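You operate a simulated robot arm through the tools that you are given. There is no shell and no other tool.

Carry out the task below with a simulated robot arm. There is one attempt and no reset: what you move stays moved.

Task
Size the red onion from the mat on the roller sizer.
Fine: lay it on the rollers at the feed end, open the orange stop bar before cranking, crank it through to the bay of its width; crank back home, close the bar, leave the other two on the mat. Where these are worked on the way, their far stop is far enough and under half their travel is too little: orange stop bar.

Only the result counts: the job must be done as asked and must still hold three seconds after the hand-in. Knocking over, shifting, dropping, spilling or breaking anything else fails it.

Robot
A 6-joint arm with a two-finger parallel gripper, fixed in place. Base frame: the origin is on the floor under the middle of its stand, x ahead of it, y to its left, z up; the work surface is at about z = 0.8. Readings come in m, degrees, newtons and seconds.
It reaches about 1.066 m from its shoulder. Its first joint turns from -166.0 to 166.0 degrees. Payload 3.91 kg.
Tool frame: the origin (TCP) lies between the finger pads and is the grasp point; the fingertips stand 0.03 m ahead of it; z points along the fingers, y is the line along which they close. Largest opening 0.11 m; finger width 0.02, thickness 0.01; the body of the gripper, 0.048 by 0.112 m, starts 0.055 m behind the TCP.
Orientation is that of the tool frame in the base frame, as a unit quaternion [w, x, y, z]. With the fingers straight down and closing along the base's y, the tool's x points along the base's -x, its y along +y and its z along -z.

Tools
- The arm moves only by the tool play_rows. Its arguments are lists of equal length, an entry for each row: "offset": the shift along the tool's x, y, z in m, a list of three; "rotation": the turn, a rotation vector about the tool's x, y, z in degrees, a list of three; "jaw": the finger opening in m, from 0 to 0.11. In form: {"offset": [[tx, ty, tz], ...], "rotation": [[rx, ry, rz], ...], "jaw": [jaw, ...]}. A call has 1 to 20 rows; each row is the pose to reach, as a shift and turn from the pose commanded when the call began, along the tool's axes at that moment. Rows are played at 5 a second. More than 0.05 m and 8.6 degrees between two rows, or a gripper value outside its range, and nothing of the call is played. Where a pose cannot be reached the arm comes as near as it can. A force on the tool above 90 N (or 10 N above the force at the start of the call, whichever is more), or a blocked arm, ends the call early, and 0.2 s more pass. Each finger travels about 0.153 m/s and halts on what it meets, pressing with about 44 N; the grip force reading is that of the motor and also rises with nothing between the fingers. The clock runs only during rows and for 0.2 s after the last one: add rows that repeat a pose to give the fingers time. The reply holds the time, the measured pose of the TCP, the force on the tool along the base axes, the opening and the grip force, in the units named above and with some noise, with the torque about the TCP (base axes, N m) and any sound that the robot's microphone picked up.
- Cameras (640 x 400 px; columns grow to the right, rows downward): "scene" is fixed at [0.4005, -0.6491, 1.4264]; the picture's right is [0.51, 0.86, 0.00], its down [0.72, -0.43, -0.55] and it looks along [-0.47, 0.28, -0.84] (base axes); focal length 214 px, centre (320, 200). "wrist" rides on the gripper at [0.072, 0.017, -0.103] in the tool frame; the picture's right is [-0.23, 0.97, 0.00], its down [-0.76, -0.18, -0.62] and it looks along [-0.61, -0.14, 0.78] (tool axes); focal length 222 px, centre (320, 200). There is no depth. A picture from a camera that has moved, and an enlarged one, comes with that camera's place and axes in the base frame and with its lens.
- camera(camera): a new picture of that camera. The clock stands still meanwhile.
- enlarge(camera, box): a new picture of the part [left, top, right, bottom] of that camera's present view, enlarged. The clock stands still meanwhile.
- job_done(): hands the job in; it is judged then, once.

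Nothing tells you positions but the pictures and the camera data. Unless the task says otherwise, let go and move clear before handing in.

The tools are called after "Emit:" by a JSON object that holds its "fn" and its "kwargs". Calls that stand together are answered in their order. play_rows: Moves the arm, as the interface text tells. Its arguments: {"type":"object","properties":{"offset":{"type":"array"},"rotation":{"type":"array"},"jaw":{"type":"array"}},"required":["offset","rotation","jaw"]} The other tools are called the same way: camera (camera) takes a picture; enlarge (camera, box) takes an enlarged picture of a part of a camera's view; job_done () hands the job in.

At the start:

```text
clock: 0.0
position: [0.2288, -0.4484, 1.1938]
orientation: [0.0, 0.0, 1.0, 0.0]
ft_force: [-0.1, 0.7, 0.8]
moment: [0.02, 0.04, -0.02]
finger_gap: 0.1103
finger_force: 0.2
```

scene: 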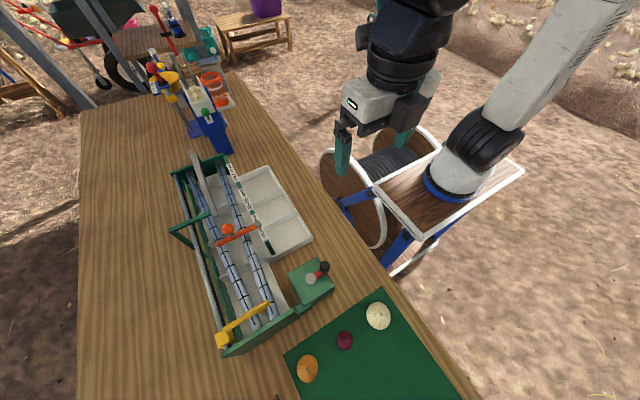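
wrist: 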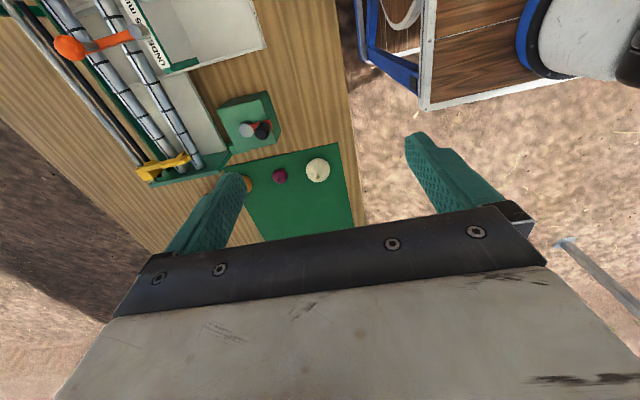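

I see a bench with a roller sizer (green frame, two rollers, orange and yellow bars), a crank box in green, and a green mat with three onions (orange, red, white). I'll look closer at the details before moving.

Emit:
{"fn": "enlarge", "kwargs": {"camera": "scene", "box": [160, 140, 320, 240]}}

Emit:
{"fn": "enlarge", "kwargs": {"camera": "scene", "box": [200, 220, 360, 320]}}

Emit:
{"fn": "enlarge", "kwargs": {"camera": "scene", "box": [200, 260, 424, 400]}}

Emit:
{"fn": "enlarge", "kwargs": {"camera": "wrist", "box": [0, 0, 360, 225]}}

```text
4.00 times, centred on (240, 190) of scene
camera zoom: at [0.4005, -0.6491, 1.4264], right [0.51, 0.86, 0.0], down [0.72, -0.43, -0.55], along [-0.47, 0.28, -0.84], focal length 858 px, centre (640, 240)
```

zoom: 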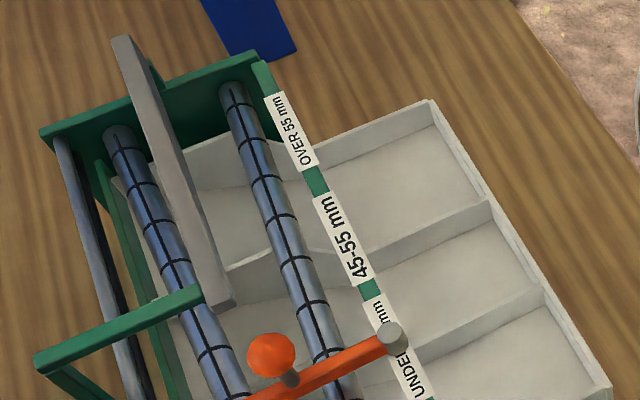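

```text
4.00 times, centred on (280, 270) of scene
camera zoom: at [0.4005, -0.6491, 1.4264], right [0.51, 0.86, 0.0], down [0.72, -0.43, -0.55], along [-0.47, 0.28, -0.84], focal length 858 px, centre (480, -80)
```

zoom: 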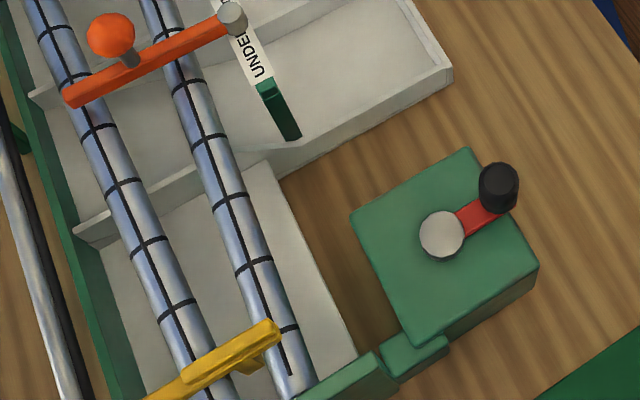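

```text
2.86 times, centred on (312, 330) of scene
camera zoom: at [0.4005, -0.6491, 1.4264], right [0.51, 0.86, 0.0], down [0.72, -0.43, -0.55], along [-0.47, 0.28, -0.84], focal length 613 px, centre (343, -171)
```

zoom: 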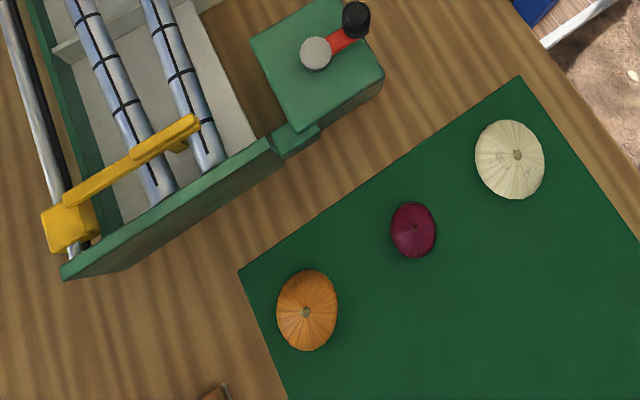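

```text
1.78 times, centred on (180, 112) of wrist
camera zoom: at [0.1556, -0.4311, 1.2958], right [0.23, 0.97, 0.0], down [0.76, -0.18, 0.62], along [0.61, -0.14, -0.78], focal length 395 px, centre (569, 356)
```

zoom: 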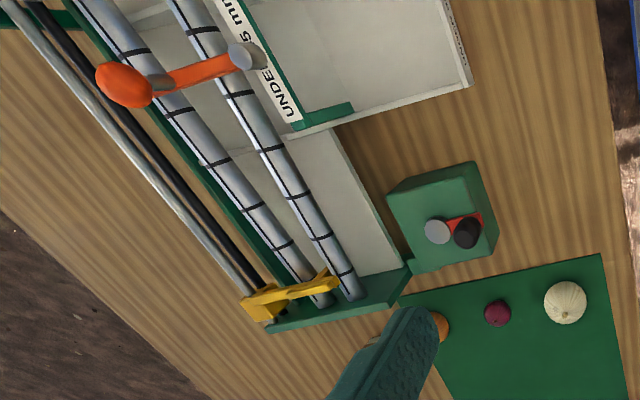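

The sizer runs roughly along x (feed end with the yellow pusher near x≈0.3, far end near x≈-0.2, y≈-0.73), with the crank box at about (0.28, -0.60) and the red onion at about (0.43, -0.60). I'll move the wrist camera over the sizer for a closer look.

Emit:
{"fn": "play_rows", "kwargs": {"offset": [[0.03, -0.02, 0], [0.07, -0.045, 0], [0.11, -0.07, 0], [0.15, -0.095, 0], [0.19, -0.12, 0], [0.23, -0.14, 0], [0.23, -0.14, 0]], "rotation": [[0, 0, 0], [0, 0, 0], [0, 0, 0], [0, 0, 0], [0, 0, 0], [0, 0, 0], [0, 0, 0]], "jaw": [0.11, 0.11, 0.11, 0.11, 0.11, 0.11, 0.11]}}

```text
clock: 1.6
position: [-0.0028, -0.5876, 1.1937]
orientation: [-0.001, 0.0, 1.0, 0.001]
ft_force: [0.6, 0.1, -0.1]
moment: [0.01, 0.01, -0.02]
finger_gap: 0.1099
finger_force: 0.1
```

The arm is now beside the sizer; I'll take the wrist view and enlargements of the bar and pusher.

Emit:
{"fn": "camera", "kwargs": {"camera": "wrist"}}

Emit:
{"fn": "enlarge", "kwargs": {"camera": "wrist", "box": [0, 0, 320, 200]}}

Emit:
{"fn": "enlarge", "kwargs": {"camera": "scene", "box": [160, 140, 320, 240]}}

```text
taken
camera wrist: at [-0.075, -0.5712, 1.296], right [0.23, 0.97, 0.0], down [0.76, -0.18, 0.62], along [0.61, -0.14, -0.78], focal length 222 px, centre (320, 200)
```

wrist: 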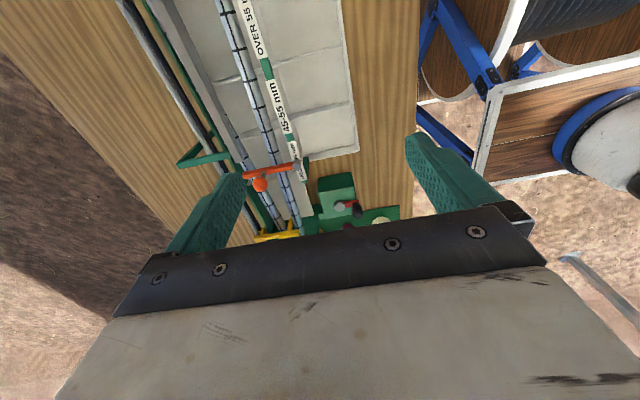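

```text
2.00 times, centred on (160, 100) of wrist
camera zoom: at [-0.075, -0.5712, 1.296], right [0.23, 0.97, 0.0], down [0.76, -0.18, 0.62], along [0.61, -0.14, -0.78], focal length 444 px, centre (640, 400)
```

zoom: 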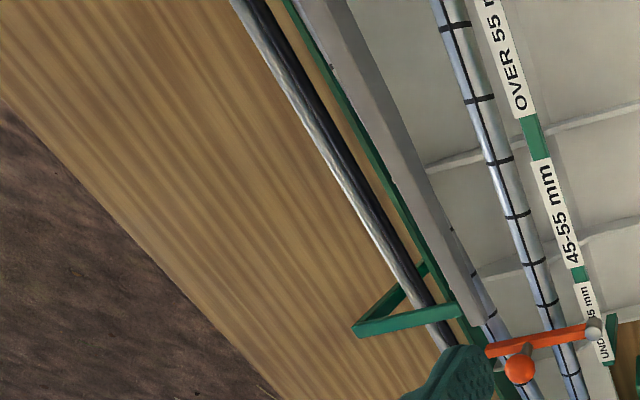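

```text
4.00 times, centred on (240, 190) of scene
camera zoom: at [0.4005, -0.6491, 1.4264], right [0.51, 0.86, 0.0], down [0.72, -0.43, -0.55], along [-0.47, 0.28, -0.84], focal length 858 px, centre (640, 240)
```

zoom: 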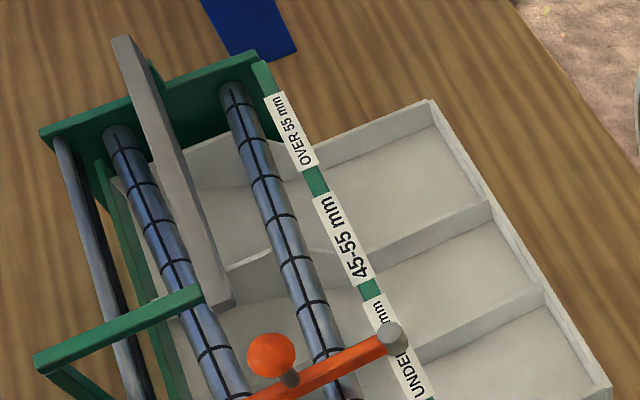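

The orange knob triangulates to about (0.112, -0.722, 0.978), so the sizer stands fairly high. I'll move over the feed section to see the stop bar, rollers and pusher from above.

Emit:
{"fn": "play_rows", "kwargs": {"offset": [[-0.03, -0.03, 0], [-0.06, -0.06, 0], [-0.08, -0.1, 0], [-0.1, -0.13, 0], [-0.1, -0.13, 0]], "rotation": [[0, 0, 0], [0, 0, 0], [0, 0, 0], [0, 0, 0], [0, 0, 0]], "jaw": [0.11, 0.11, 0.11, 0.11, 0.11]}}

Emit:
{"fn": "camera", "kwargs": {"camera": "wrist"}}

Emit:
{"fn": "enlarge", "kwargs": {"camera": "wrist", "box": [160, 0, 480, 200]}}

Emit:
{"fn": "camera", "kwargs": {"camera": "scene"}}

```text
clock: 2.8
position: [0.0984, -0.7175, 1.1936]
orientation: [-0.001, 0.0, 1.0, 0.0]
ft_force: [0.8, 0.0, 1.1]
moment: [-0.01, 0.02, 0.01]
finger_gap: 0.11
finger_force: 0.0
```

```text
taken
camera wrist: at [0.0259, -0.7015, 1.2953], right [0.23, 0.97, 0.0], down [0.76, -0.18, 0.62], along [0.61, -0.14, -0.78], focal length 222 px, centre (320, 200)
```

wrist: 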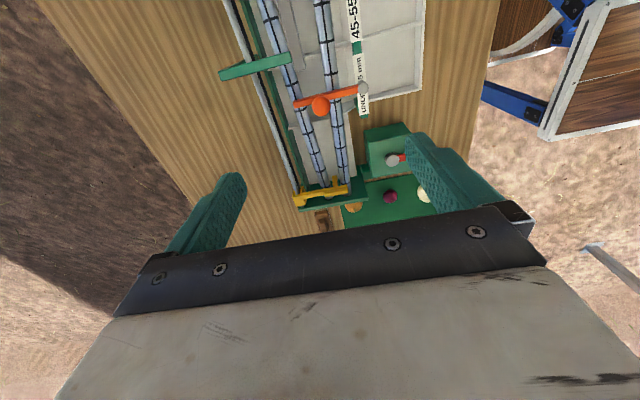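

```text
2.00 times, centred on (320, 100) of wrist
camera zoom: at [0.0259, -0.7015, 1.2953], right [0.23, 0.97, 0.0], down [0.76, -0.18, 0.62], along [0.61, -0.14, -0.78], focal length 444 px, centre (320, 400)
```

zoom: 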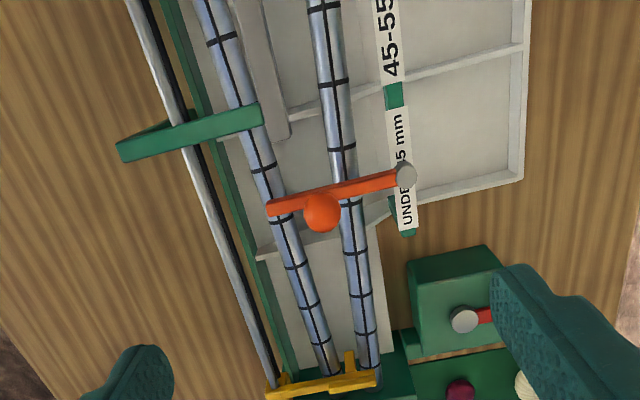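

```text
taken
```

scene: 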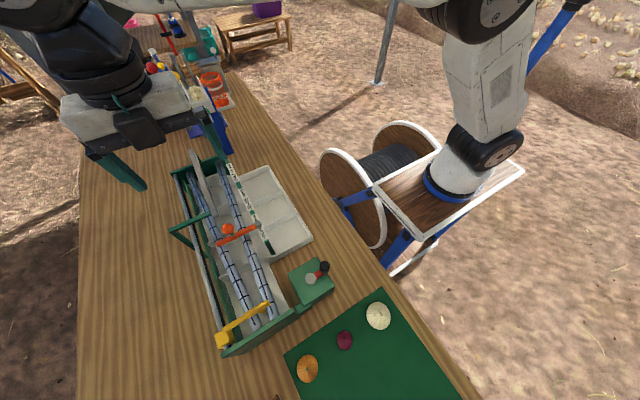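

The sizer is aligned with the base axes: the stop bar pivots at about (0.110, -0.658, 0.95), with its knob at (0.112, -0.722, 0.978) and its free end at y≈-0.76. I'll go lower to see its pivot, the fence and the paddle in more detail.

Emit:
{"fn": "play_rows", "kwargs": {"offset": [[0.01, 0.01, 0.03], [0.02, 0.03, 0.06], [0.02, 0.03, 0.09], [0.02, 0.03, 0.09]], "rotation": [[0, 0, 0], [0, 0, 0], [0, 0, 0], [0, 0, 0]], "jaw": [0.11, 0.11, 0.11, 0.11]}}

Emit:
{"fn": "enlarge", "kwargs": {"camera": "wrist", "box": [240, 0, 480, 150]}}

Emit:
{"fn": "enlarge", "kwargs": {"camera": "wrist", "box": [200, 60, 440, 210]}}

Emit:
{"fn": "enlarge", "kwargs": {"camera": "scene", "box": [200, 200, 296, 260]}}

Emit:
{"fn": "enlarge", "kwargs": {"camera": "scene", "box": [200, 280, 296, 340]}}

```text
clock: 3.8
position: [0.0786, -0.6876, 1.1023]
orientation: [0.0, -0.001, 1.0, 0.0]
ft_force: [1.5, 0.0, 0.0]
moment: [0.0, 0.02, -0.01]
finger_gap: 0.1099
finger_force: 0.1
```

```text
2.67 times, centred on (360, 75) of wrist
camera zoom: at [0.0059, -0.6699, 1.2048], right [0.23, 0.97, 0.0], down [0.76, -0.18, 0.62], along [0.61, -0.14, -0.78], focal length 592 px, centre (213, 533)
```

zoom: 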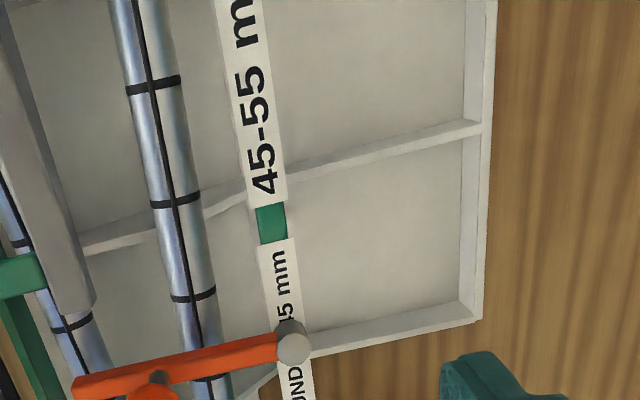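

```text
2.67 times, centred on (320, 135) of wrist
camera zoom: at [0.0059, -0.6699, 1.2048], right [0.23, 0.97, 0.0], down [0.76, -0.18, 0.62], along [0.61, -0.14, -0.78], focal length 592 px, centre (320, 373)
```

zoom: 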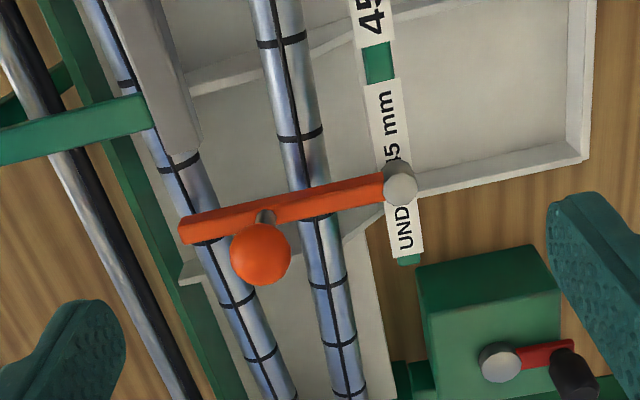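

```text
6.67 times, centred on (248, 230) of scene
camera zoom: at [0.4005, -0.6491, 1.4264], right [0.51, 0.86, 0.0], down [0.72, -0.43, -0.55], along [-0.47, 0.28, -0.84], focal length 1430 px, centre (800, 0)
```

zoom: 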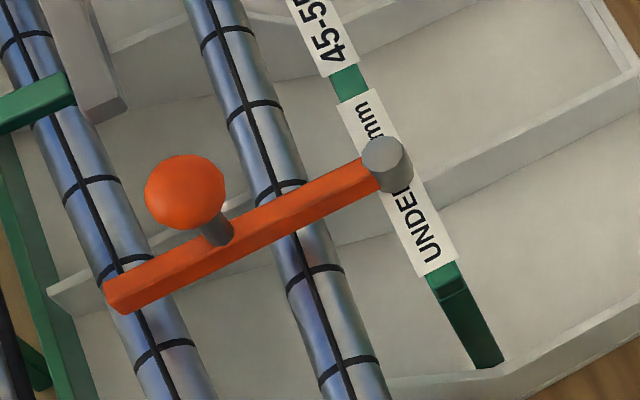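

```text
6.67 times, centred on (248, 310) of scene
camera zoom: at [0.4005, -0.6491, 1.4264], right [0.51, 0.86, 0.0], down [0.72, -0.43, -0.55], along [-0.47, 0.28, -0.84], focal length 1430 px, centre (800, -533)
```

zoom: 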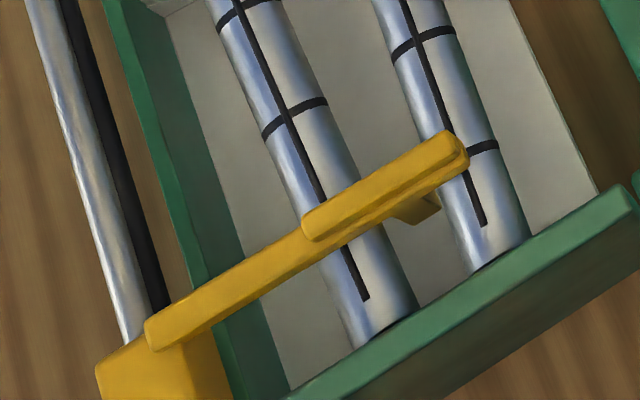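

The pusher plate's front face is near x≈0.285, and the bar clearly swings horizontally on its grey post. The red onion is about 37–38 mm, so it belongs in the under-45 bay. I'll now turn the gripper 90° and go above the red onion.

Emit:
{"fn": "play_rows", "kwargs": {"offset": [[-0.03, 0.005, -0.02], [-0.06, 0.01, -0.03], [-0.09, 0.02, -0.03], [-0.125, 0.03, -0.02], [-0.16, 0.04, -0.01], [-0.195, 0.05, 0], [-0.23, 0.06, 0.01], [-0.265, 0.07, 0.02], [-0.3, 0.08, 0.03], [-0.33, 0.088, 0.04], [-0.352, 0.088, 0.05], [-0.352, 0.088, 0.05]], "rotation": [[0, 0, 8.2], [0, 0, 16.4], [0, 0, 24.6], [0, 0, 32.8], [0, 0, 41], [0, 0, 49.2], [0, 0, 57.4], [0, 0, 65.6], [0, 0, 73.8], [0, 0, 82], [0, 0, 90], [0, 0, 90]], "jaw": [0.11, 0.11, 0.11, 0.11, 0.11, 0.11, 0.11, 0.11, 0.11, 0.11, 0.11, 0.11]}}

Emit:
{"fn": "camera", "kwargs": {"camera": "wrist"}}

Emit:
{"fn": "camera", "kwargs": {"camera": "scene"}}

```text
clock: 6.4
position: [0.4302, -0.5984, 1.0524]
orientation: [0.0, 0.708, 0.706, 0.0]
ft_force: [-0.2, 0.1, -0.1]
moment: [0.01, 0.04, 0.02]
finger_gap: 0.1102
finger_force: 0.1
```

```text
taken
camera wrist: at [0.4472, -0.5263, 1.1549], right [0.97, -0.23, 0.0], down [-0.18, -0.76, 0.62], along [-0.14, -0.61, -0.78], focal length 222 px, centre (320, 200)
```

wrist: 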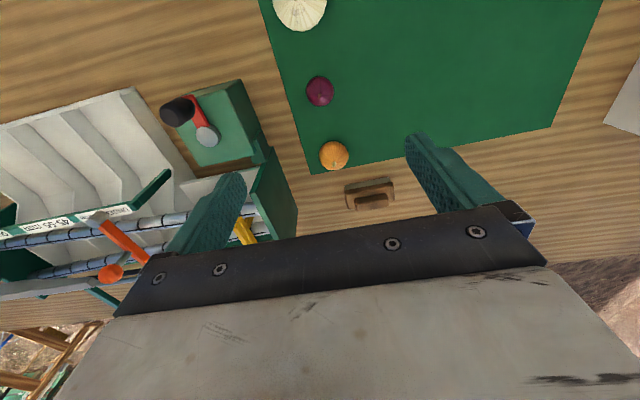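

```text
taken
```

scene: 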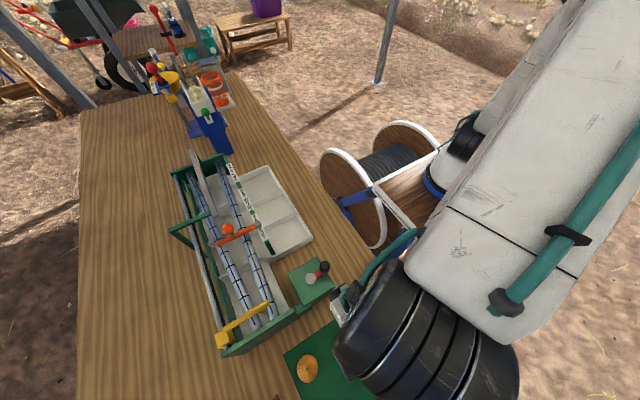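

I'm above the red onion now; I'll enlarge for its exact place, the crank and the sizer side view.

Emit:
{"fn": "enlarge", "kwargs": {"camera": "wrist", "box": [240, 40, 400, 140]}}

Emit:
{"fn": "enlarge", "kwargs": {"camera": "wrist", "box": [0, 60, 320, 260]}}

```text
4.00 times, centred on (320, 90) of wrist
camera zoom: at [0.4472, -0.5263, 1.1549], right [0.97, -0.23, 0.0], down [-0.18, -0.76, 0.62], along [-0.14, -0.61, -0.78], focal length 888 px, centre (320, 640)
```

zoom: 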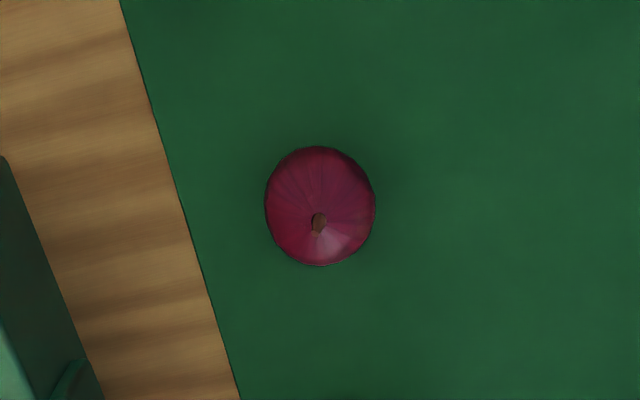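

```text
2.00 times, centred on (160, 160) of wrist
camera zoom: at [0.4472, -0.5263, 1.1549], right [0.97, -0.23, 0.0], down [-0.18, -0.76, 0.62], along [-0.14, -0.61, -0.78], focal length 444 px, centre (640, 280)
```

zoom: 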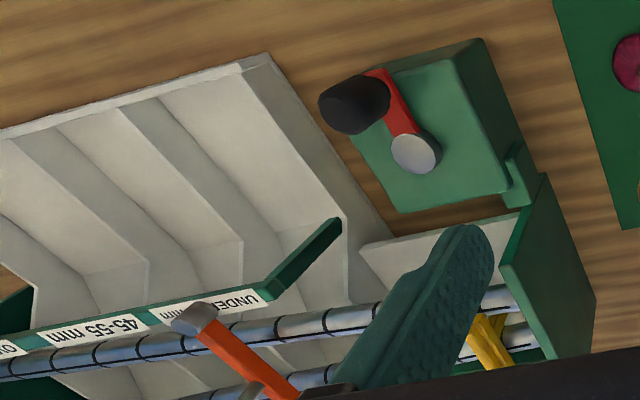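

The red onion sits at (0.431, -0.600), 38 mm wide, with the stem up. I'll descend around it and close gently, fingers along x.

Emit:
{"fn": "play_rows", "kwargs": {"offset": [[-0.0017, 0.0009, 0.04], [-0.0017, 0.0009, 0.08], [-0.0017, 0.0009, 0.12], [-0.0017, 0.0009, 0.155], [-0.0017, 0.0009, 0.18], [-0.0017, 0.0009, 0.2], [-0.0017, 0.0009, 0.2], [-0.0017, 0.0009, 0.2]], "rotation": [[0, 0, 0], [0, 0, 0], [0, 0, 0], [0, 0, 0], [0, 0, 0], [0, 0, 0], [0, 0, 0], [0, 0, 0]], "jaw": [0.09, 0.08, 0.08, 0.08, 0.08, 0.08, 0.08, 0.08]}}

Emit:
{"fn": "camera", "kwargs": {"camera": "wrist"}}

```text
clock: 8.2
position: [0.4306, -0.6019, 0.8536]
orientation: [0.0, 0.707, 0.707, 0.0]
ft_force: [-0.2, 0.4, 0.0]
moment: [-0.01, 0.0, -0.02]
finger_gap: 0.0802
finger_force: 0.1
```

```text
taken
camera wrist: at [0.4472, -0.5297, 0.9563], right [0.97, -0.23, 0.0], down [-0.18, -0.76, 0.62], along [-0.14, -0.61, -0.78], focal length 222 px, centre (320, 200)
```

wrist: 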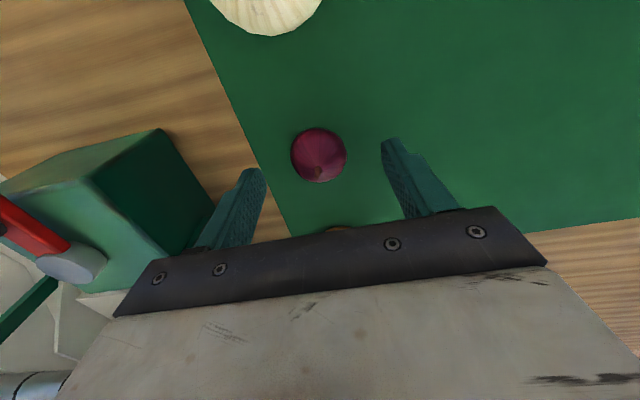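

The onion lies centred between the open fingers. I'll lower the last 14 mm and close on it.

Emit:
{"fn": "play_rows", "kwargs": {"offset": [[0.002, 0, 0.008], [0.002, 0, 0.0145], [0.002, 0, 0.0145], [0.002, 0, 0.0145], [0.002, 0, 0.0145], [0.002, 0, 0.0145]], "rotation": [[0, 0, 0], [0, 0, 0], [0, 0, 0], [0, 0, 0], [0, 0, 0], [0, 0, 0]], "jaw": [0.08, 0.07, 0.05, 0.035, 0.03, 0.03]}}

Emit:
{"fn": "camera", "kwargs": {"camera": "wrist"}}

```text
clock: 9.6
position: [0.4306, -0.5995, 0.8394]
orientation: [-0.001, 0.707, 0.707, -0.001]
ft_force: [-0.6, 0.6, 0.4]
moment: [0.0, -0.01, -0.01]
finger_gap: 0.0362
finger_force: 44.0
```

```text
taken
camera wrist: at [0.4477, -0.5271, 0.9419], right [0.97, -0.23, 0.0], down [-0.18, -0.76, 0.62], along [-0.14, -0.61, -0.78], focal length 222 px, centre (320, 200)
```

wrist: 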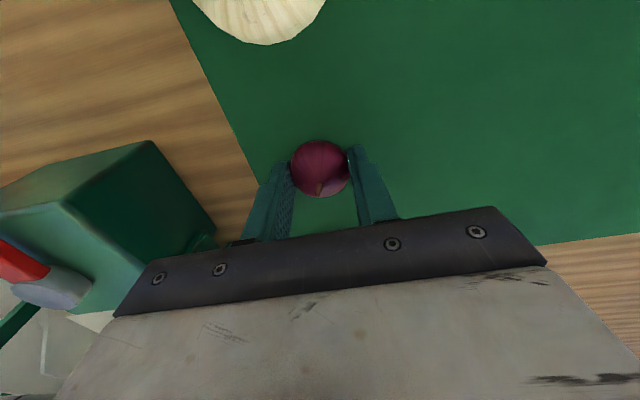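

The onion is held (36 mm between the fingers). I'll lift it straight up, then carry it over the feed end of the rollers.

Emit:
{"fn": "play_rows", "kwargs": {"offset": [[0, 0, -0.02], [0, 0, -0.05], [0, 0, -0.09], [0, 0, -0.13], [0, 0, -0.17], [0, 0, -0.2], [-0.015, -0.025, -0.21], [-0.035, -0.055, -0.21], [-0.055, -0.09, -0.21], [-0.075, -0.12, -0.21], [-0.095, -0.15, -0.21], [-0.112, -0.18, -0.21], [-0.1285, -0.2056, -0.21], [-0.1285, -0.2056, -0.21]], "rotation": [[0, 0, 0], [0, 0, 0], [0, 0, 0], [0, 0, 0], [0, 0, 0], [0, 0, 0], [0, 0, 0], [0, 0, 0], [0, 0, 0], [0, 0, 0], [0, 0, 0], [0, 0, 0], [0, 0, 0], [0, 0, 0]], "jaw": [0.03, 0.03, 0.03, 0.03, 0.03, 0.03, 0.03, 0.03, 0.03, 0.03, 0.03, 0.03, 0.03, 0.03]}}

Emit:
{"fn": "camera", "kwargs": {"camera": "wrist"}}

Emit:
{"fn": "camera", "kwargs": {"camera": "scene"}}

```text
clock: 12.6
position: [0.2269, -0.7292, 1.0463]
orientation: [0.0, 0.707, 0.707, 0.001]
ft_force: [0.6, 0.1, -0.3]
moment: [0.01, 0.01, -0.01]
finger_gap: 0.0361
finger_force: 43.6
```

```text
taken
camera wrist: at [0.2432, -0.6568, 1.1482], right [0.97, -0.23, 0.0], down [-0.18, -0.76, 0.62], along [-0.14, -0.61, -0.78], focal length 222 px, centre (320, 200)
```

wrist: 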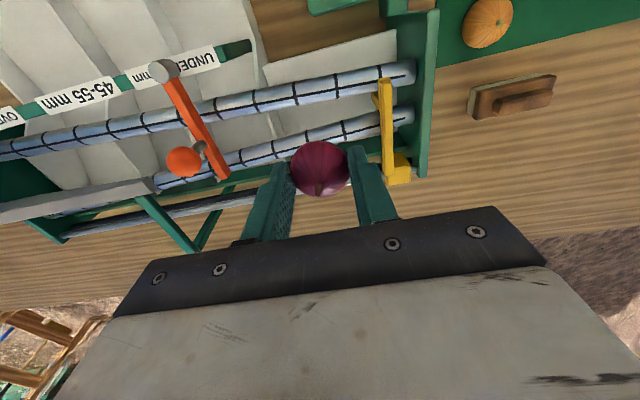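

```text
taken
```

scene: 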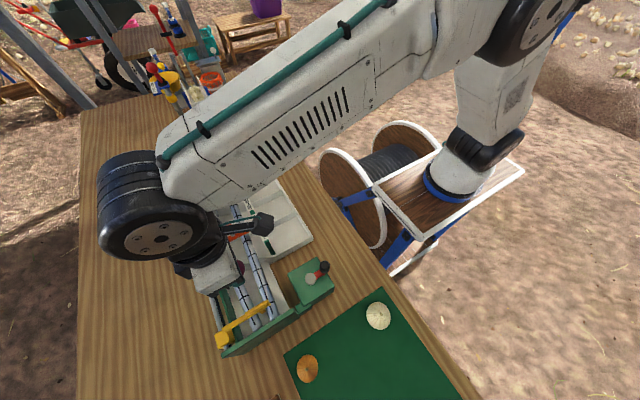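

The onion hangs above the rollers next to the pusher. I'll enlarge to check alignment with the gap between the rollers before lowering.

Emit:
{"fn": "enlarge", "kwargs": {"camera": "wrist", "box": [240, 40, 440, 165]}}

Emit:
{"fn": "enlarge", "kwargs": {"camera": "scene", "box": [190, 230, 318, 310]}}

```text
3.20 times, centred on (340, 102) of wrist
camera zoom: at [0.2432, -0.6568, 1.1482], right [0.97, -0.23, 0.0], down [-0.18, -0.76, 0.62], along [-0.14, -0.61, -0.78], focal length 711 px, centre (256, 512)
```

zoom: 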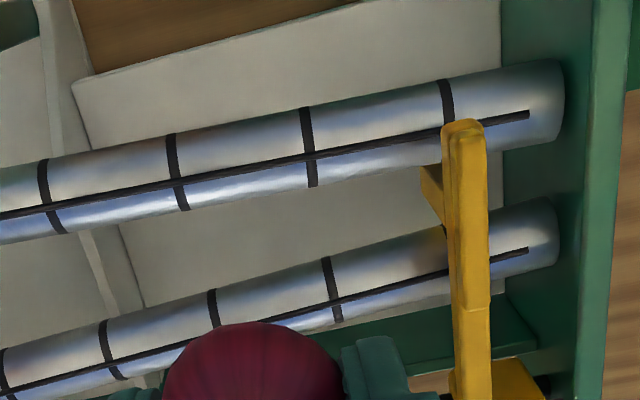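

```text
5.00 times, centred on (254, 270) of scene
camera zoom: at [0.4005, -0.6491, 1.4264], right [0.51, 0.86, 0.0], down [0.72, -0.43, -0.55], along [-0.47, 0.28, -0.84], focal length 1072 px, centre (650, -150)
```

zoom: 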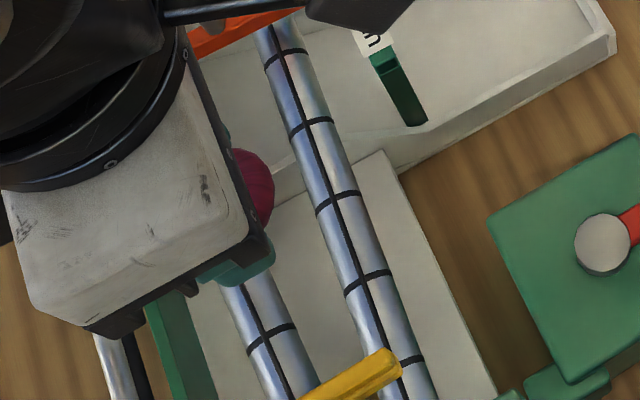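

The rollers' midline is at y≈-0.7305 with axes at z≈0.909; I'm within 2 mm. I'll lower to just above resting height.

Emit:
{"fn": "play_rows", "kwargs": {"offset": [[-0.0018, 0, 0.02], [-0.0018, 0, 0.045], [-0.0018, 0, 0.065], [-0.0018, 0, 0.08], [-0.0018, 0, 0.088], [-0.0018, 0, 0.0915], [-0.0018, 0, 0.0915]], "rotation": [[0, 0, 0], [0, 0, 0], [0, 0, 0], [0, 0, 0], [0, 0, 0], [0, 0, 0], [0, 0, 0]], "jaw": [0.03, 0.03, 0.03, 0.03, 0.03, 0.03, 0.03]}}

Emit:
{"fn": "enlarge", "kwargs": {"camera": "wrist", "box": [200, 60, 440, 210]}}

Emit:
{"fn": "enlarge", "kwargs": {"camera": "scene", "box": [190, 250, 318, 330]}}

```text
clock: 14.2
position: [0.2262, -0.7286, 0.9583]
orientation: [-0.001, 0.706, 0.708, 0.0]
ft_force: [0.0, -0.1, 0.4]
moment: [0.0, 0.02, 0.02]
finger_gap: 0.036
finger_force: 44.3
```

```text
2.67 times, centred on (320, 135) of wrist
camera zoom: at [0.2426, -0.6579, 1.0599], right [0.97, -0.23, 0.0], down [-0.18, -0.76, 0.62], along [-0.14, -0.61, -0.78], focal length 592 px, centre (320, 373)
```

zoom: 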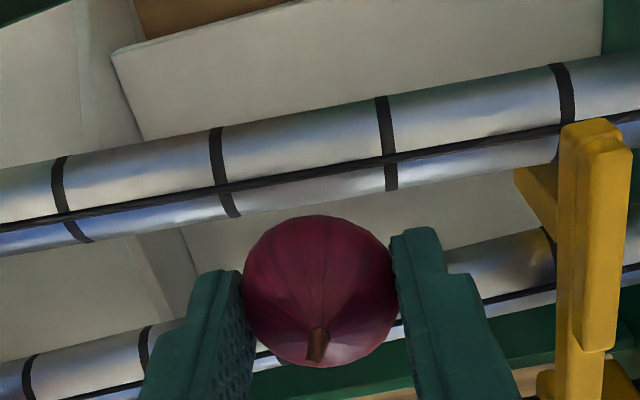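

```text
5.00 times, centred on (254, 290) of scene
camera zoom: at [0.4005, -0.6491, 1.4264], right [0.51, 0.86, 0.0], down [0.72, -0.43, -0.55], along [-0.47, 0.28, -0.84], focal length 1072 px, centre (650, -250)
```

zoom: 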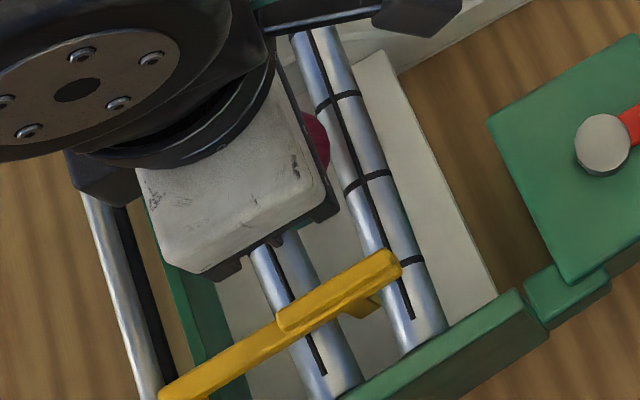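

The onion hovers just over the rollers between the fingers. I'll lower a further 7 mm watching the force.

Emit:
{"fn": "play_rows", "kwargs": {"offset": [[-0.001, 0, 0.003], [-0.001, 0, 0.005], [-0.001, 0, 0.007], [-0.001, 0, 0.007]], "rotation": [[0, 0, 0], [0, 0, 0], [0, 0, 0], [0, 0, 0]], "jaw": [0.03, 0.03, 0.03, 0.03]}}

Emit:
{"fn": "enlarge", "kwargs": {"camera": "wrist", "box": [200, 60, 440, 210]}}

```text
clock: 15.2
position: [0.2266, -0.7298, 0.9514]
orientation: [0.0, 0.707, 0.707, -0.001]
ft_force: [0.2, 11.0, 18.2]
moment: [0.06, 0.0, 0.02]
finger_gap: 0.036
finger_force: 44.1
```

```text
2.67 times, centred on (320, 135) of wrist
camera zoom: at [0.2425, -0.6582, 1.054], right [0.97, -0.23, 0.0], down [-0.18, -0.76, 0.62], along [-0.14, -0.61, -0.78], focal length 592 px, centre (320, 373)
```

zoom: 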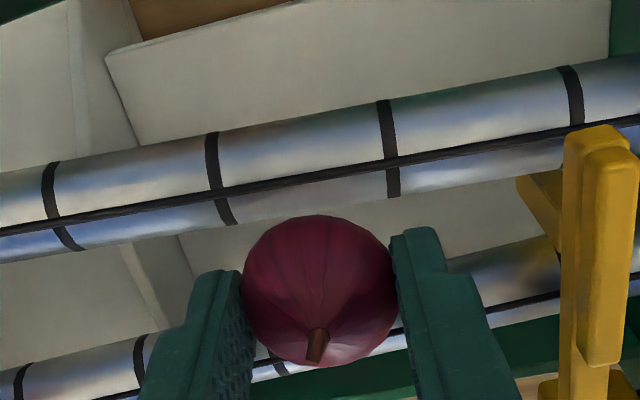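

The onion touches the far roller (upward 18 N, +y 11 N). I'll ease up 1.5 mm and shift 1.5 mm toward +y before releasing.

Emit:
{"fn": "play_rows", "kwargs": {"offset": [[0.0008, 0, -0.0015], [0.0016, 0, -0.0015], [0.0016, 0, -0.0015]], "rotation": [[0, 0, 0], [0, 0, 0], [0, 0, 0]], "jaw": [0.03, 0.03, 0.03]}}

```text
clock: 16.0
position: [0.226, -0.7291, 0.9518]
orientation: [0.0, 0.706, 0.708, 0.001]
ft_force: [0.2, 1.5, 1.4]
moment: [0.01, -0.01, -0.05]
finger_gap: 0.0364
finger_force: 43.9
```

Contact is now light. I'll open the fingers gradually and check how the onion settles.

Emit:
{"fn": "play_rows", "kwargs": {"offset": [[0, 0, 0], [0, 0, 0], [0, 0, 0], [0, 0, 0], [0, 0, 0], [0, 0, 0]], "rotation": [[0, 0, 0], [0, 0, 0], [0, 0, 0], [0, 0, 0], [0, 0, 0], [0, 0, 0]], "jaw": [0.036, 0.038, 0.041, 0.046, 0.053, 0.058]}}

Emit:
{"fn": "enlarge", "kwargs": {"camera": "wrist", "box": [200, 60, 440, 210]}}

```text
clock: 17.4
position: [0.2258, -0.7299, 0.9526]
orientation: [0.0, 0.707, 0.707, -0.001]
ft_force: [-0.4, -0.4, -0.3]
moment: [0.0, -0.02, -0.01]
finger_gap: 0.0582
finger_force: 0.0
```

```text
2.67 times, centred on (320, 135) of wrist
camera zoom: at [0.2426, -0.6575, 1.0544], right [0.97, -0.23, 0.0], down [-0.18, -0.76, 0.62], along [-0.14, -0.61, -0.78], focal length 592 px, centre (320, 373)
```

zoom: 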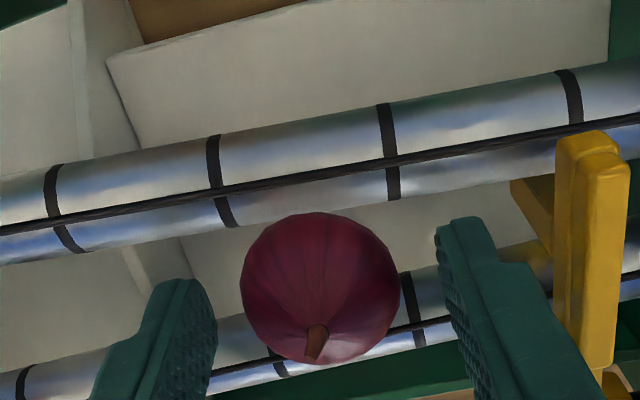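

The onion rests on the two rollers. I'll lift straight up and away and check it stays.

Emit:
{"fn": "play_rows", "kwargs": {"offset": [[0, 0, -0.015], [0, 0, -0.035], [0, 0, -0.06], [0, 0, -0.09], [0, 0, -0.12], [0, 0, -0.12]], "rotation": [[0, 0, 0], [0, 0, 0], [0, 0, 0], [0, 0, 0], [0, 0, 0], [0, 0, 0]], "jaw": [0.058, 0.058, 0.058, 0.058, 0.058, 0.058]}}

Emit:
{"fn": "camera", "kwargs": {"camera": "wrist"}}

Emit:
{"fn": "enlarge", "kwargs": {"camera": "wrist", "box": [120, 40, 440, 240]}}

```text
clock: 18.8
position: [0.2256, -0.7307, 1.0721]
orientation: [0.0, 0.707, 0.707, 0.0]
ft_force: [0.5, -0.3, -0.1]
moment: [0.01, 0.02, 0.01]
finger_gap: 0.058
finger_force: 0.1
```

```text
taken
camera wrist: at [0.2423, -0.6574, 1.1731], right [0.97, -0.23, 0.0], down [-0.18, -0.76, 0.62], along [-0.14, -0.61, -0.78], focal length 222 px, centre (320, 200)
```

wrist: 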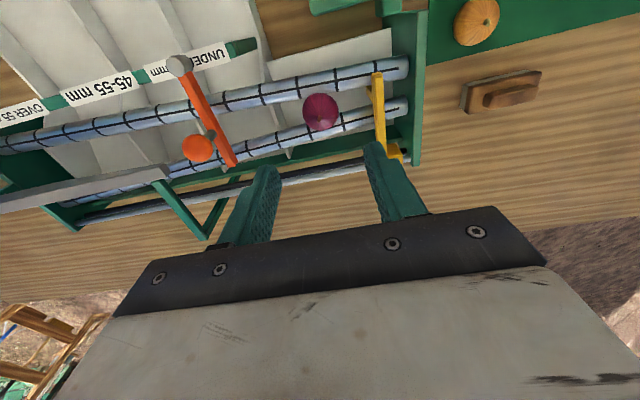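

```text
2.00 times, centred on (280, 140) of wrist
camera zoom: at [0.2423, -0.6574, 1.1731], right [0.97, -0.23, 0.0], down [-0.18, -0.76, 0.62], along [-0.14, -0.61, -0.78], focal length 444 px, centre (400, 320)
```

zoom: 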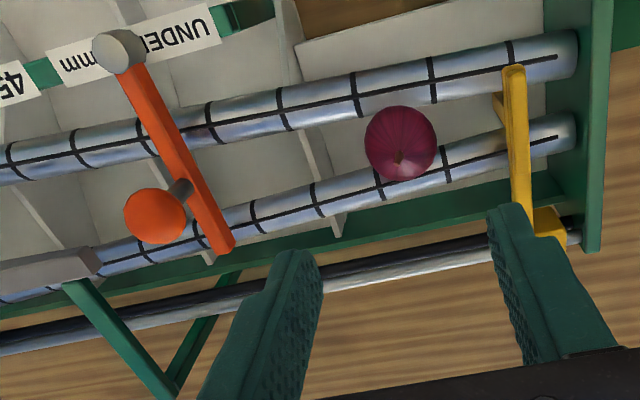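

The onion is stable on the rollers at x≈0.225, clear of the bar's swing. Next is the orange knob at (0.110, -0.7215, 0.978): I'll move over it and come down around it.

Emit:
{"fn": "play_rows", "kwargs": {"offset": [[0.003, -0.03, 0], [0.006, -0.06, 0], [0.009, -0.09, 0], [0.011, -0.1156, 0], [0.011, -0.1156, 0.02], [0.011, -0.1156, 0.04], [0.011, -0.1156, 0.05], [0.011, -0.1156, 0.05]], "rotation": [[0, 0, 0], [0, 0, 0], [0, 0, 0], [0, 0, 0], [0, 0, 0], [0, 0, 0], [0, 0, 0], [0, 0, 0]], "jaw": [0.058, 0.055, 0.055, 0.055, 0.055, 0.055, 0.055, 0.055]}}

Emit:
{"fn": "enlarge", "kwargs": {"camera": "wrist", "box": [200, 60, 440, 210]}}

```text
clock: 20.6
position: [0.1089, -0.7193, 1.0227]
orientation: [0.001, 0.707, 0.707, 0.0]
ft_force: [-0.1, -0.6, -0.2]
moment: [0.01, 0.02, 0.03]
finger_gap: 0.055
finger_force: 0.0
```

```text
2.67 times, centred on (320, 135) of wrist
camera zoom: at [0.1262, -0.6458, 1.1243], right [0.97, -0.23, 0.0], down [-0.18, -0.76, 0.62], along [-0.14, -0.61, -0.78], focal length 592 px, centre (320, 373)
```

zoom: 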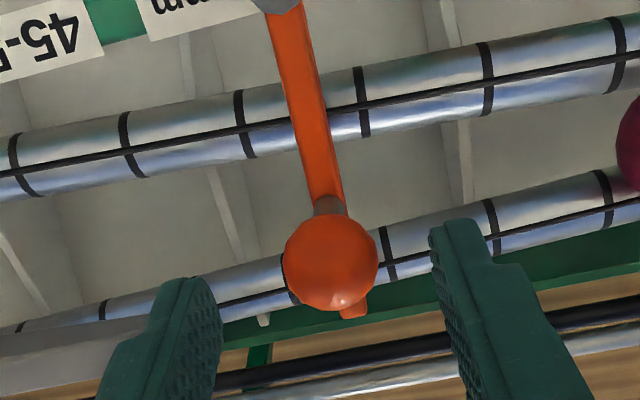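

The knob is at (0.1117, -0.723), between the fingers. I'll descend around it and close.

Emit:
{"fn": "play_rows", "kwargs": {"offset": [[0, 0.002, 0.012], [0, 0.002, 0.024], [0, 0.002, 0.0335], [0, 0.002, 0.0335], [0, 0.002, 0.0335], [0, 0.002, 0.0335]], "rotation": [[0, 0, 0], [0, 0, 0], [0, 0, 0], [0, 0, 0], [0, 0, 0], [0, 0, 0]], "jaw": [0.045, 0.045, 0.045, 0.035, 0.027, 0.02]}}

Emit:
{"fn": "enlarge", "kwargs": {"camera": "wrist", "box": [200, 60, 440, 210]}}

```text
clock: 22.0
position: [0.1125, -0.7174, 0.9882]
orientation: [0.0, 0.707, 0.707, 0.0]
ft_force: [-0.4, -0.2, -0.6]
moment: [-0.21, -0.03, -0.01]
finger_gap: 0.0254
finger_force: 45.0
```

```text
2.67 times, centred on (320, 135) of wrist
camera zoom: at [0.1287, -0.6461, 1.0912], right [0.97, -0.23, 0.0], down [-0.18, -0.76, 0.62], along [-0.14, -0.61, -0.78], focal length 592 px, centre (320, 373)
```

zoom: 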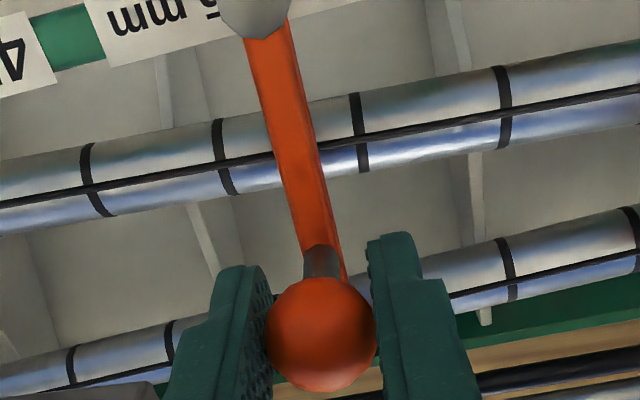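

I hold the knob (25 mm). I'll test 6 mm toward +x first and read the force to learn which way the bar swings.

Emit:
{"fn": "play_rows", "kwargs": {"offset": [[0, 0.003, 0], [0, 0.006, 0], [0, 0.006, 0]], "rotation": [[0, 0, 0], [0, 0, 0], [0, 0, 0]], "jaw": [0.02, 0.02, 0.02]}}

```text
clock: 22.8
position: [0.1136, -0.7195, 0.9887]
orientation: [0.0, 0.707, 0.707, 0.0]
ft_force: [-54.7, 3.8, 4.2]
moment: [0.44, 0.28, 0.01]
finger_gap: 0.0254
finger_force: 45.1
```

The bar resists toward +x (55 N), so it opens toward -x (downstream). I'll back off and try a small move that way.

Emit:
{"fn": "play_rows", "kwargs": {"offset": [[0, -0.003, 0], [0, -0.006, 0], [0, -0.009, 0], [0.0003, -0.012, 0], [0.0003, -0.012, 0]], "rotation": [[0, 0, 0], [0, 0, 0], [0, 0, 0], [0, 0, 0], [0, 0, 0]], "jaw": [0.02, 0.02, 0.02, 0.02, 0.02]}}

Emit:
{"fn": "enlarge", "kwargs": {"camera": "wrist", "box": [200, 60, 440, 210]}}

```text
clock: 24.0
position: [0.1056, -0.7184, 0.9886]
orientation: [-0.001, 0.707, 0.707, 0.0]
ft_force: [6.9, -3.5, 9.9]
moment: [-0.04, -0.07, -0.41]
finger_gap: 0.0254
finger_force: 45.0
```

```text
2.67 times, centred on (320, 135) of wrist
camera zoom: at [0.1228, -0.6456, 1.0909], right [0.97, -0.23, 0.0], down [-0.18, -0.76, 0.62], along [-0.14, -0.61, -0.78], focal length 592 px, centre (320, 373)
```

zoom: 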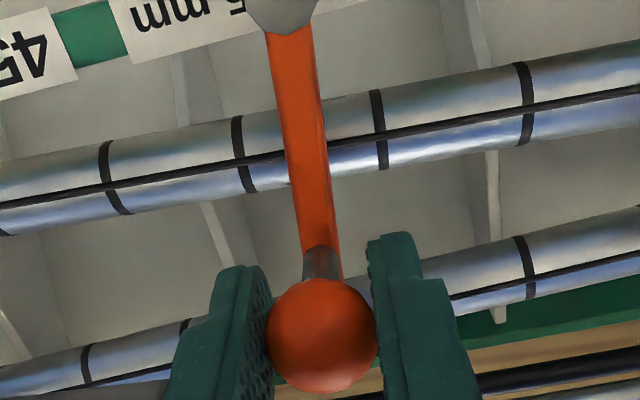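

The bar swings freely toward -x (only ~7 N). I'll follow the arc around the pivot to about 45° and check.

Emit:
{"fn": "play_rows", "kwargs": {"offset": [[0.001, -0.0055, 0], [0.0019, -0.0108, 0], [0.0037, -0.0162, 0], [0.0058, -0.0215, 0], [0.0085, -0.0265, 0], [0.0115, -0.0313, 0], [0.015, -0.0358, 0], [0.0187, -0.04, 0], [0.0187, -0.04, 0]], "rotation": [[0, 0, 0], [0, 0, 0], [0, 0, 0], [0, 0, 0], [0, 0, 0], [0, 0, 0], [0, 0, 0], [0, 0, 0], [0, 0, 0]], "jaw": [0.02, 0.02, 0.02, 0.02, 0.02, 0.02, 0.02, 0.02, 0.02]}}

Emit:
{"fn": "camera", "kwargs": {"camera": "wrist"}}

Emit:
{"fn": "enlarge", "kwargs": {"camera": "wrist", "box": [200, 60, 440, 210]}}

```text
clock: 26.0
position: [0.0664, -0.6985, 0.9887]
orientation: [-0.001, 0.707, 0.707, 0.0]
ft_force: [6.6, -1.0, -4.0]
moment: [-0.09, -0.06, -0.31]
finger_gap: 0.0254
finger_force: 45.2
```

```text
taken
camera wrist: at [0.0831, -0.6261, 1.0901], right [0.97, -0.23, 0.0], down [-0.18, -0.76, 0.62], along [-0.14, -0.61, -0.78], focal length 222 px, centre (320, 200)
```

wrist: 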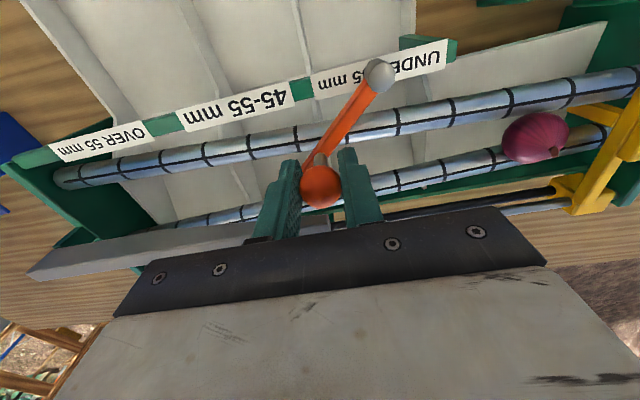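

```text
2.67 times, centred on (320, 135) of wrist
camera zoom: at [0.0831, -0.6261, 1.0901], right [0.97, -0.23, 0.0], down [-0.18, -0.76, 0.62], along [-0.14, -0.61, -0.78], focal length 592 px, centre (320, 373)
```

zoom: 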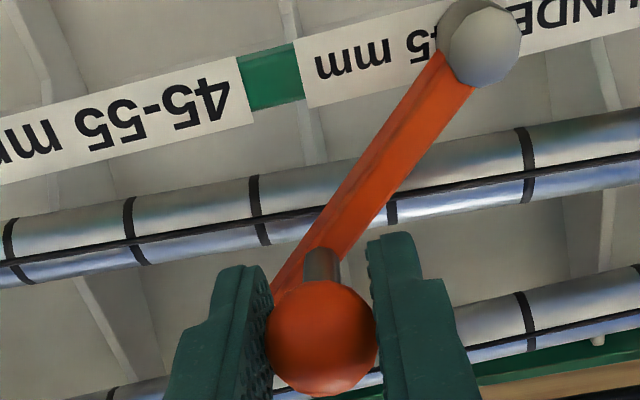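

The bar is at about 45°. I'll keep following the arc to about 85°.

Emit:
{"fn": "play_rows", "kwargs": {"offset": [[0.0042, -0.0038, 0], [0.0087, -0.0073, 0], [0.0135, -0.0103, 0], [0.0185, -0.013, 0], [0.0237, -0.0151, 0], [0.0291, -0.0168, 0], [0.0347, -0.018, 0], [0.0347, -0.018, 0]], "rotation": [[0, 0, 0], [0, 0, 0], [0, 0, 0], [0, 0, 0], [0, 0, 0], [0, 0, 0], [0, 0, 0], [0, 0, 0]], "jaw": [0.02, 0.02, 0.02, 0.02, 0.02, 0.02, 0.02, 0.02]}}

Emit:
{"fn": "enlarge", "kwargs": {"camera": "wrist", "box": [200, 60, 440, 210]}}

```text
clock: 27.8
position: [0.05, -0.6652, 0.9876]
orientation: [0.0, 0.706, 0.708, 0.0]
ft_force: [24.3, -1.8, 3.3]
moment: [-0.16, -0.16, -0.39]
finger_gap: 0.0251
finger_force: 44.8
```

```text
2.67 times, centred on (320, 135) of wrist
camera zoom: at [0.0665, -0.5926, 1.0899], right [0.97, -0.23, 0.0], down [-0.18, -0.76, 0.62], along [-0.14, -0.61, -0.78], focal length 592 px, centre (320, 373)
```

zoom: 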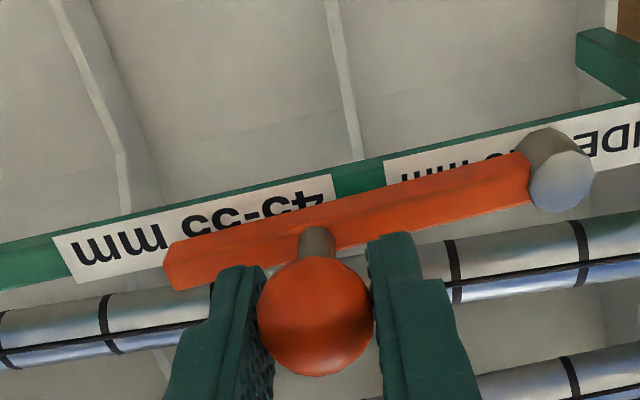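

The bar is almost parallel to the label rail. I'll ease the radial pull and go on toward the far stop in small steps.

Emit:
{"fn": "play_rows", "kwargs": {"offset": [[0.003, 0.0015, 0], [0.006, 0.0015, 0], [0.009, 0.0015, 0], [0.009, 0.0015, 0]], "rotation": [[0, 0, 0], [0, 0, 0], [0, 0, 0], [0, 0, 0]], "jaw": [0.02, 0.02, 0.02, 0.02]}}

Emit:
{"fn": "enlarge", "kwargs": {"camera": "wrist", "box": [200, 60, 440, 210]}}

```text
clock: 28.8
position: [0.0495, -0.658, 0.9882]
orientation: [0.0, 0.707, 0.707, -0.001]
ft_force: [9.3, -32.6, 2.0]
moment: [-0.29, -0.06, -0.06]
finger_gap: 0.0252
finger_force: 44.9
```

```text
2.67 times, centred on (320, 135) of wrist
camera zoom: at [0.0667, -0.5851, 1.0894], right [0.97, -0.23, 0.0], down [-0.18, -0.76, 0.62], along [-0.14, -0.61, -0.78], focal length 592 px, centre (320, 373)
```

zoom: 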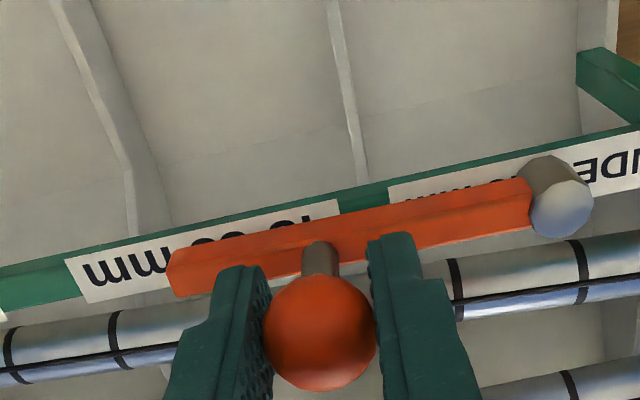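

Resistance of 33 N with the bar parallel to the rail: that's the far stop. I'll open the fingers and lift away.

Emit:
{"fn": "play_rows", "kwargs": {"offset": [[0, 0, 0], [0, 0, 0], [0, 0, 0], [0, 0, -0.015], [0, 0, -0.04], [0, 0, -0.08], [0, 0, -0.12], [0, 0, -0.12]], "rotation": [[0, 0, 0], [0, 0, 0], [0, 0, 0], [0, 0, 0], [0, 0, 0], [0, 0, 0], [0, 0, 0], [0, 0, 0]], "jaw": [0.03, 0.04, 0.05, 0.05, 0.05, 0.05, 0.05, 0.05]}}

Emit:
{"fn": "camera", "kwargs": {"camera": "wrist"}}

Emit:
{"fn": "camera", "kwargs": {"camera": "scene"}}

```text
clock: 30.6
position: [0.0493, -0.6576, 1.1096]
orientation: [0.0, 0.707, 0.707, 0.001]
ft_force: [1.5, -1.0, 0.8]
moment: [0.03, 0.01, -0.04]
finger_gap: 0.0498
finger_force: 0.1
```

```text
taken
camera wrist: at [0.0659, -0.5848, 1.2106], right [0.97, -0.23, 0.0], down [-0.18, -0.76, 0.62], along [-0.14, -0.61, -0.78], focal length 222 px, centre (320, 200)
```

wrist: 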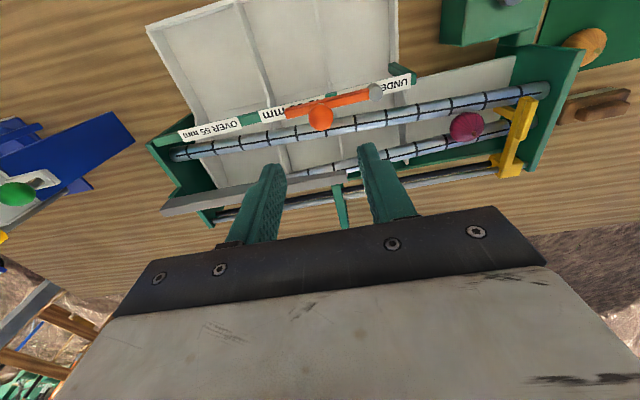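

```text
taken
```

scene: 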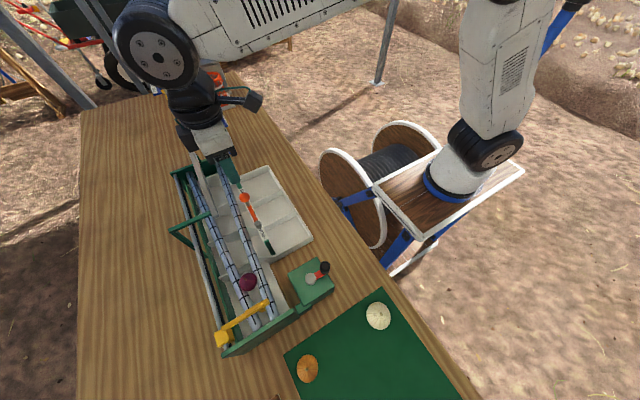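

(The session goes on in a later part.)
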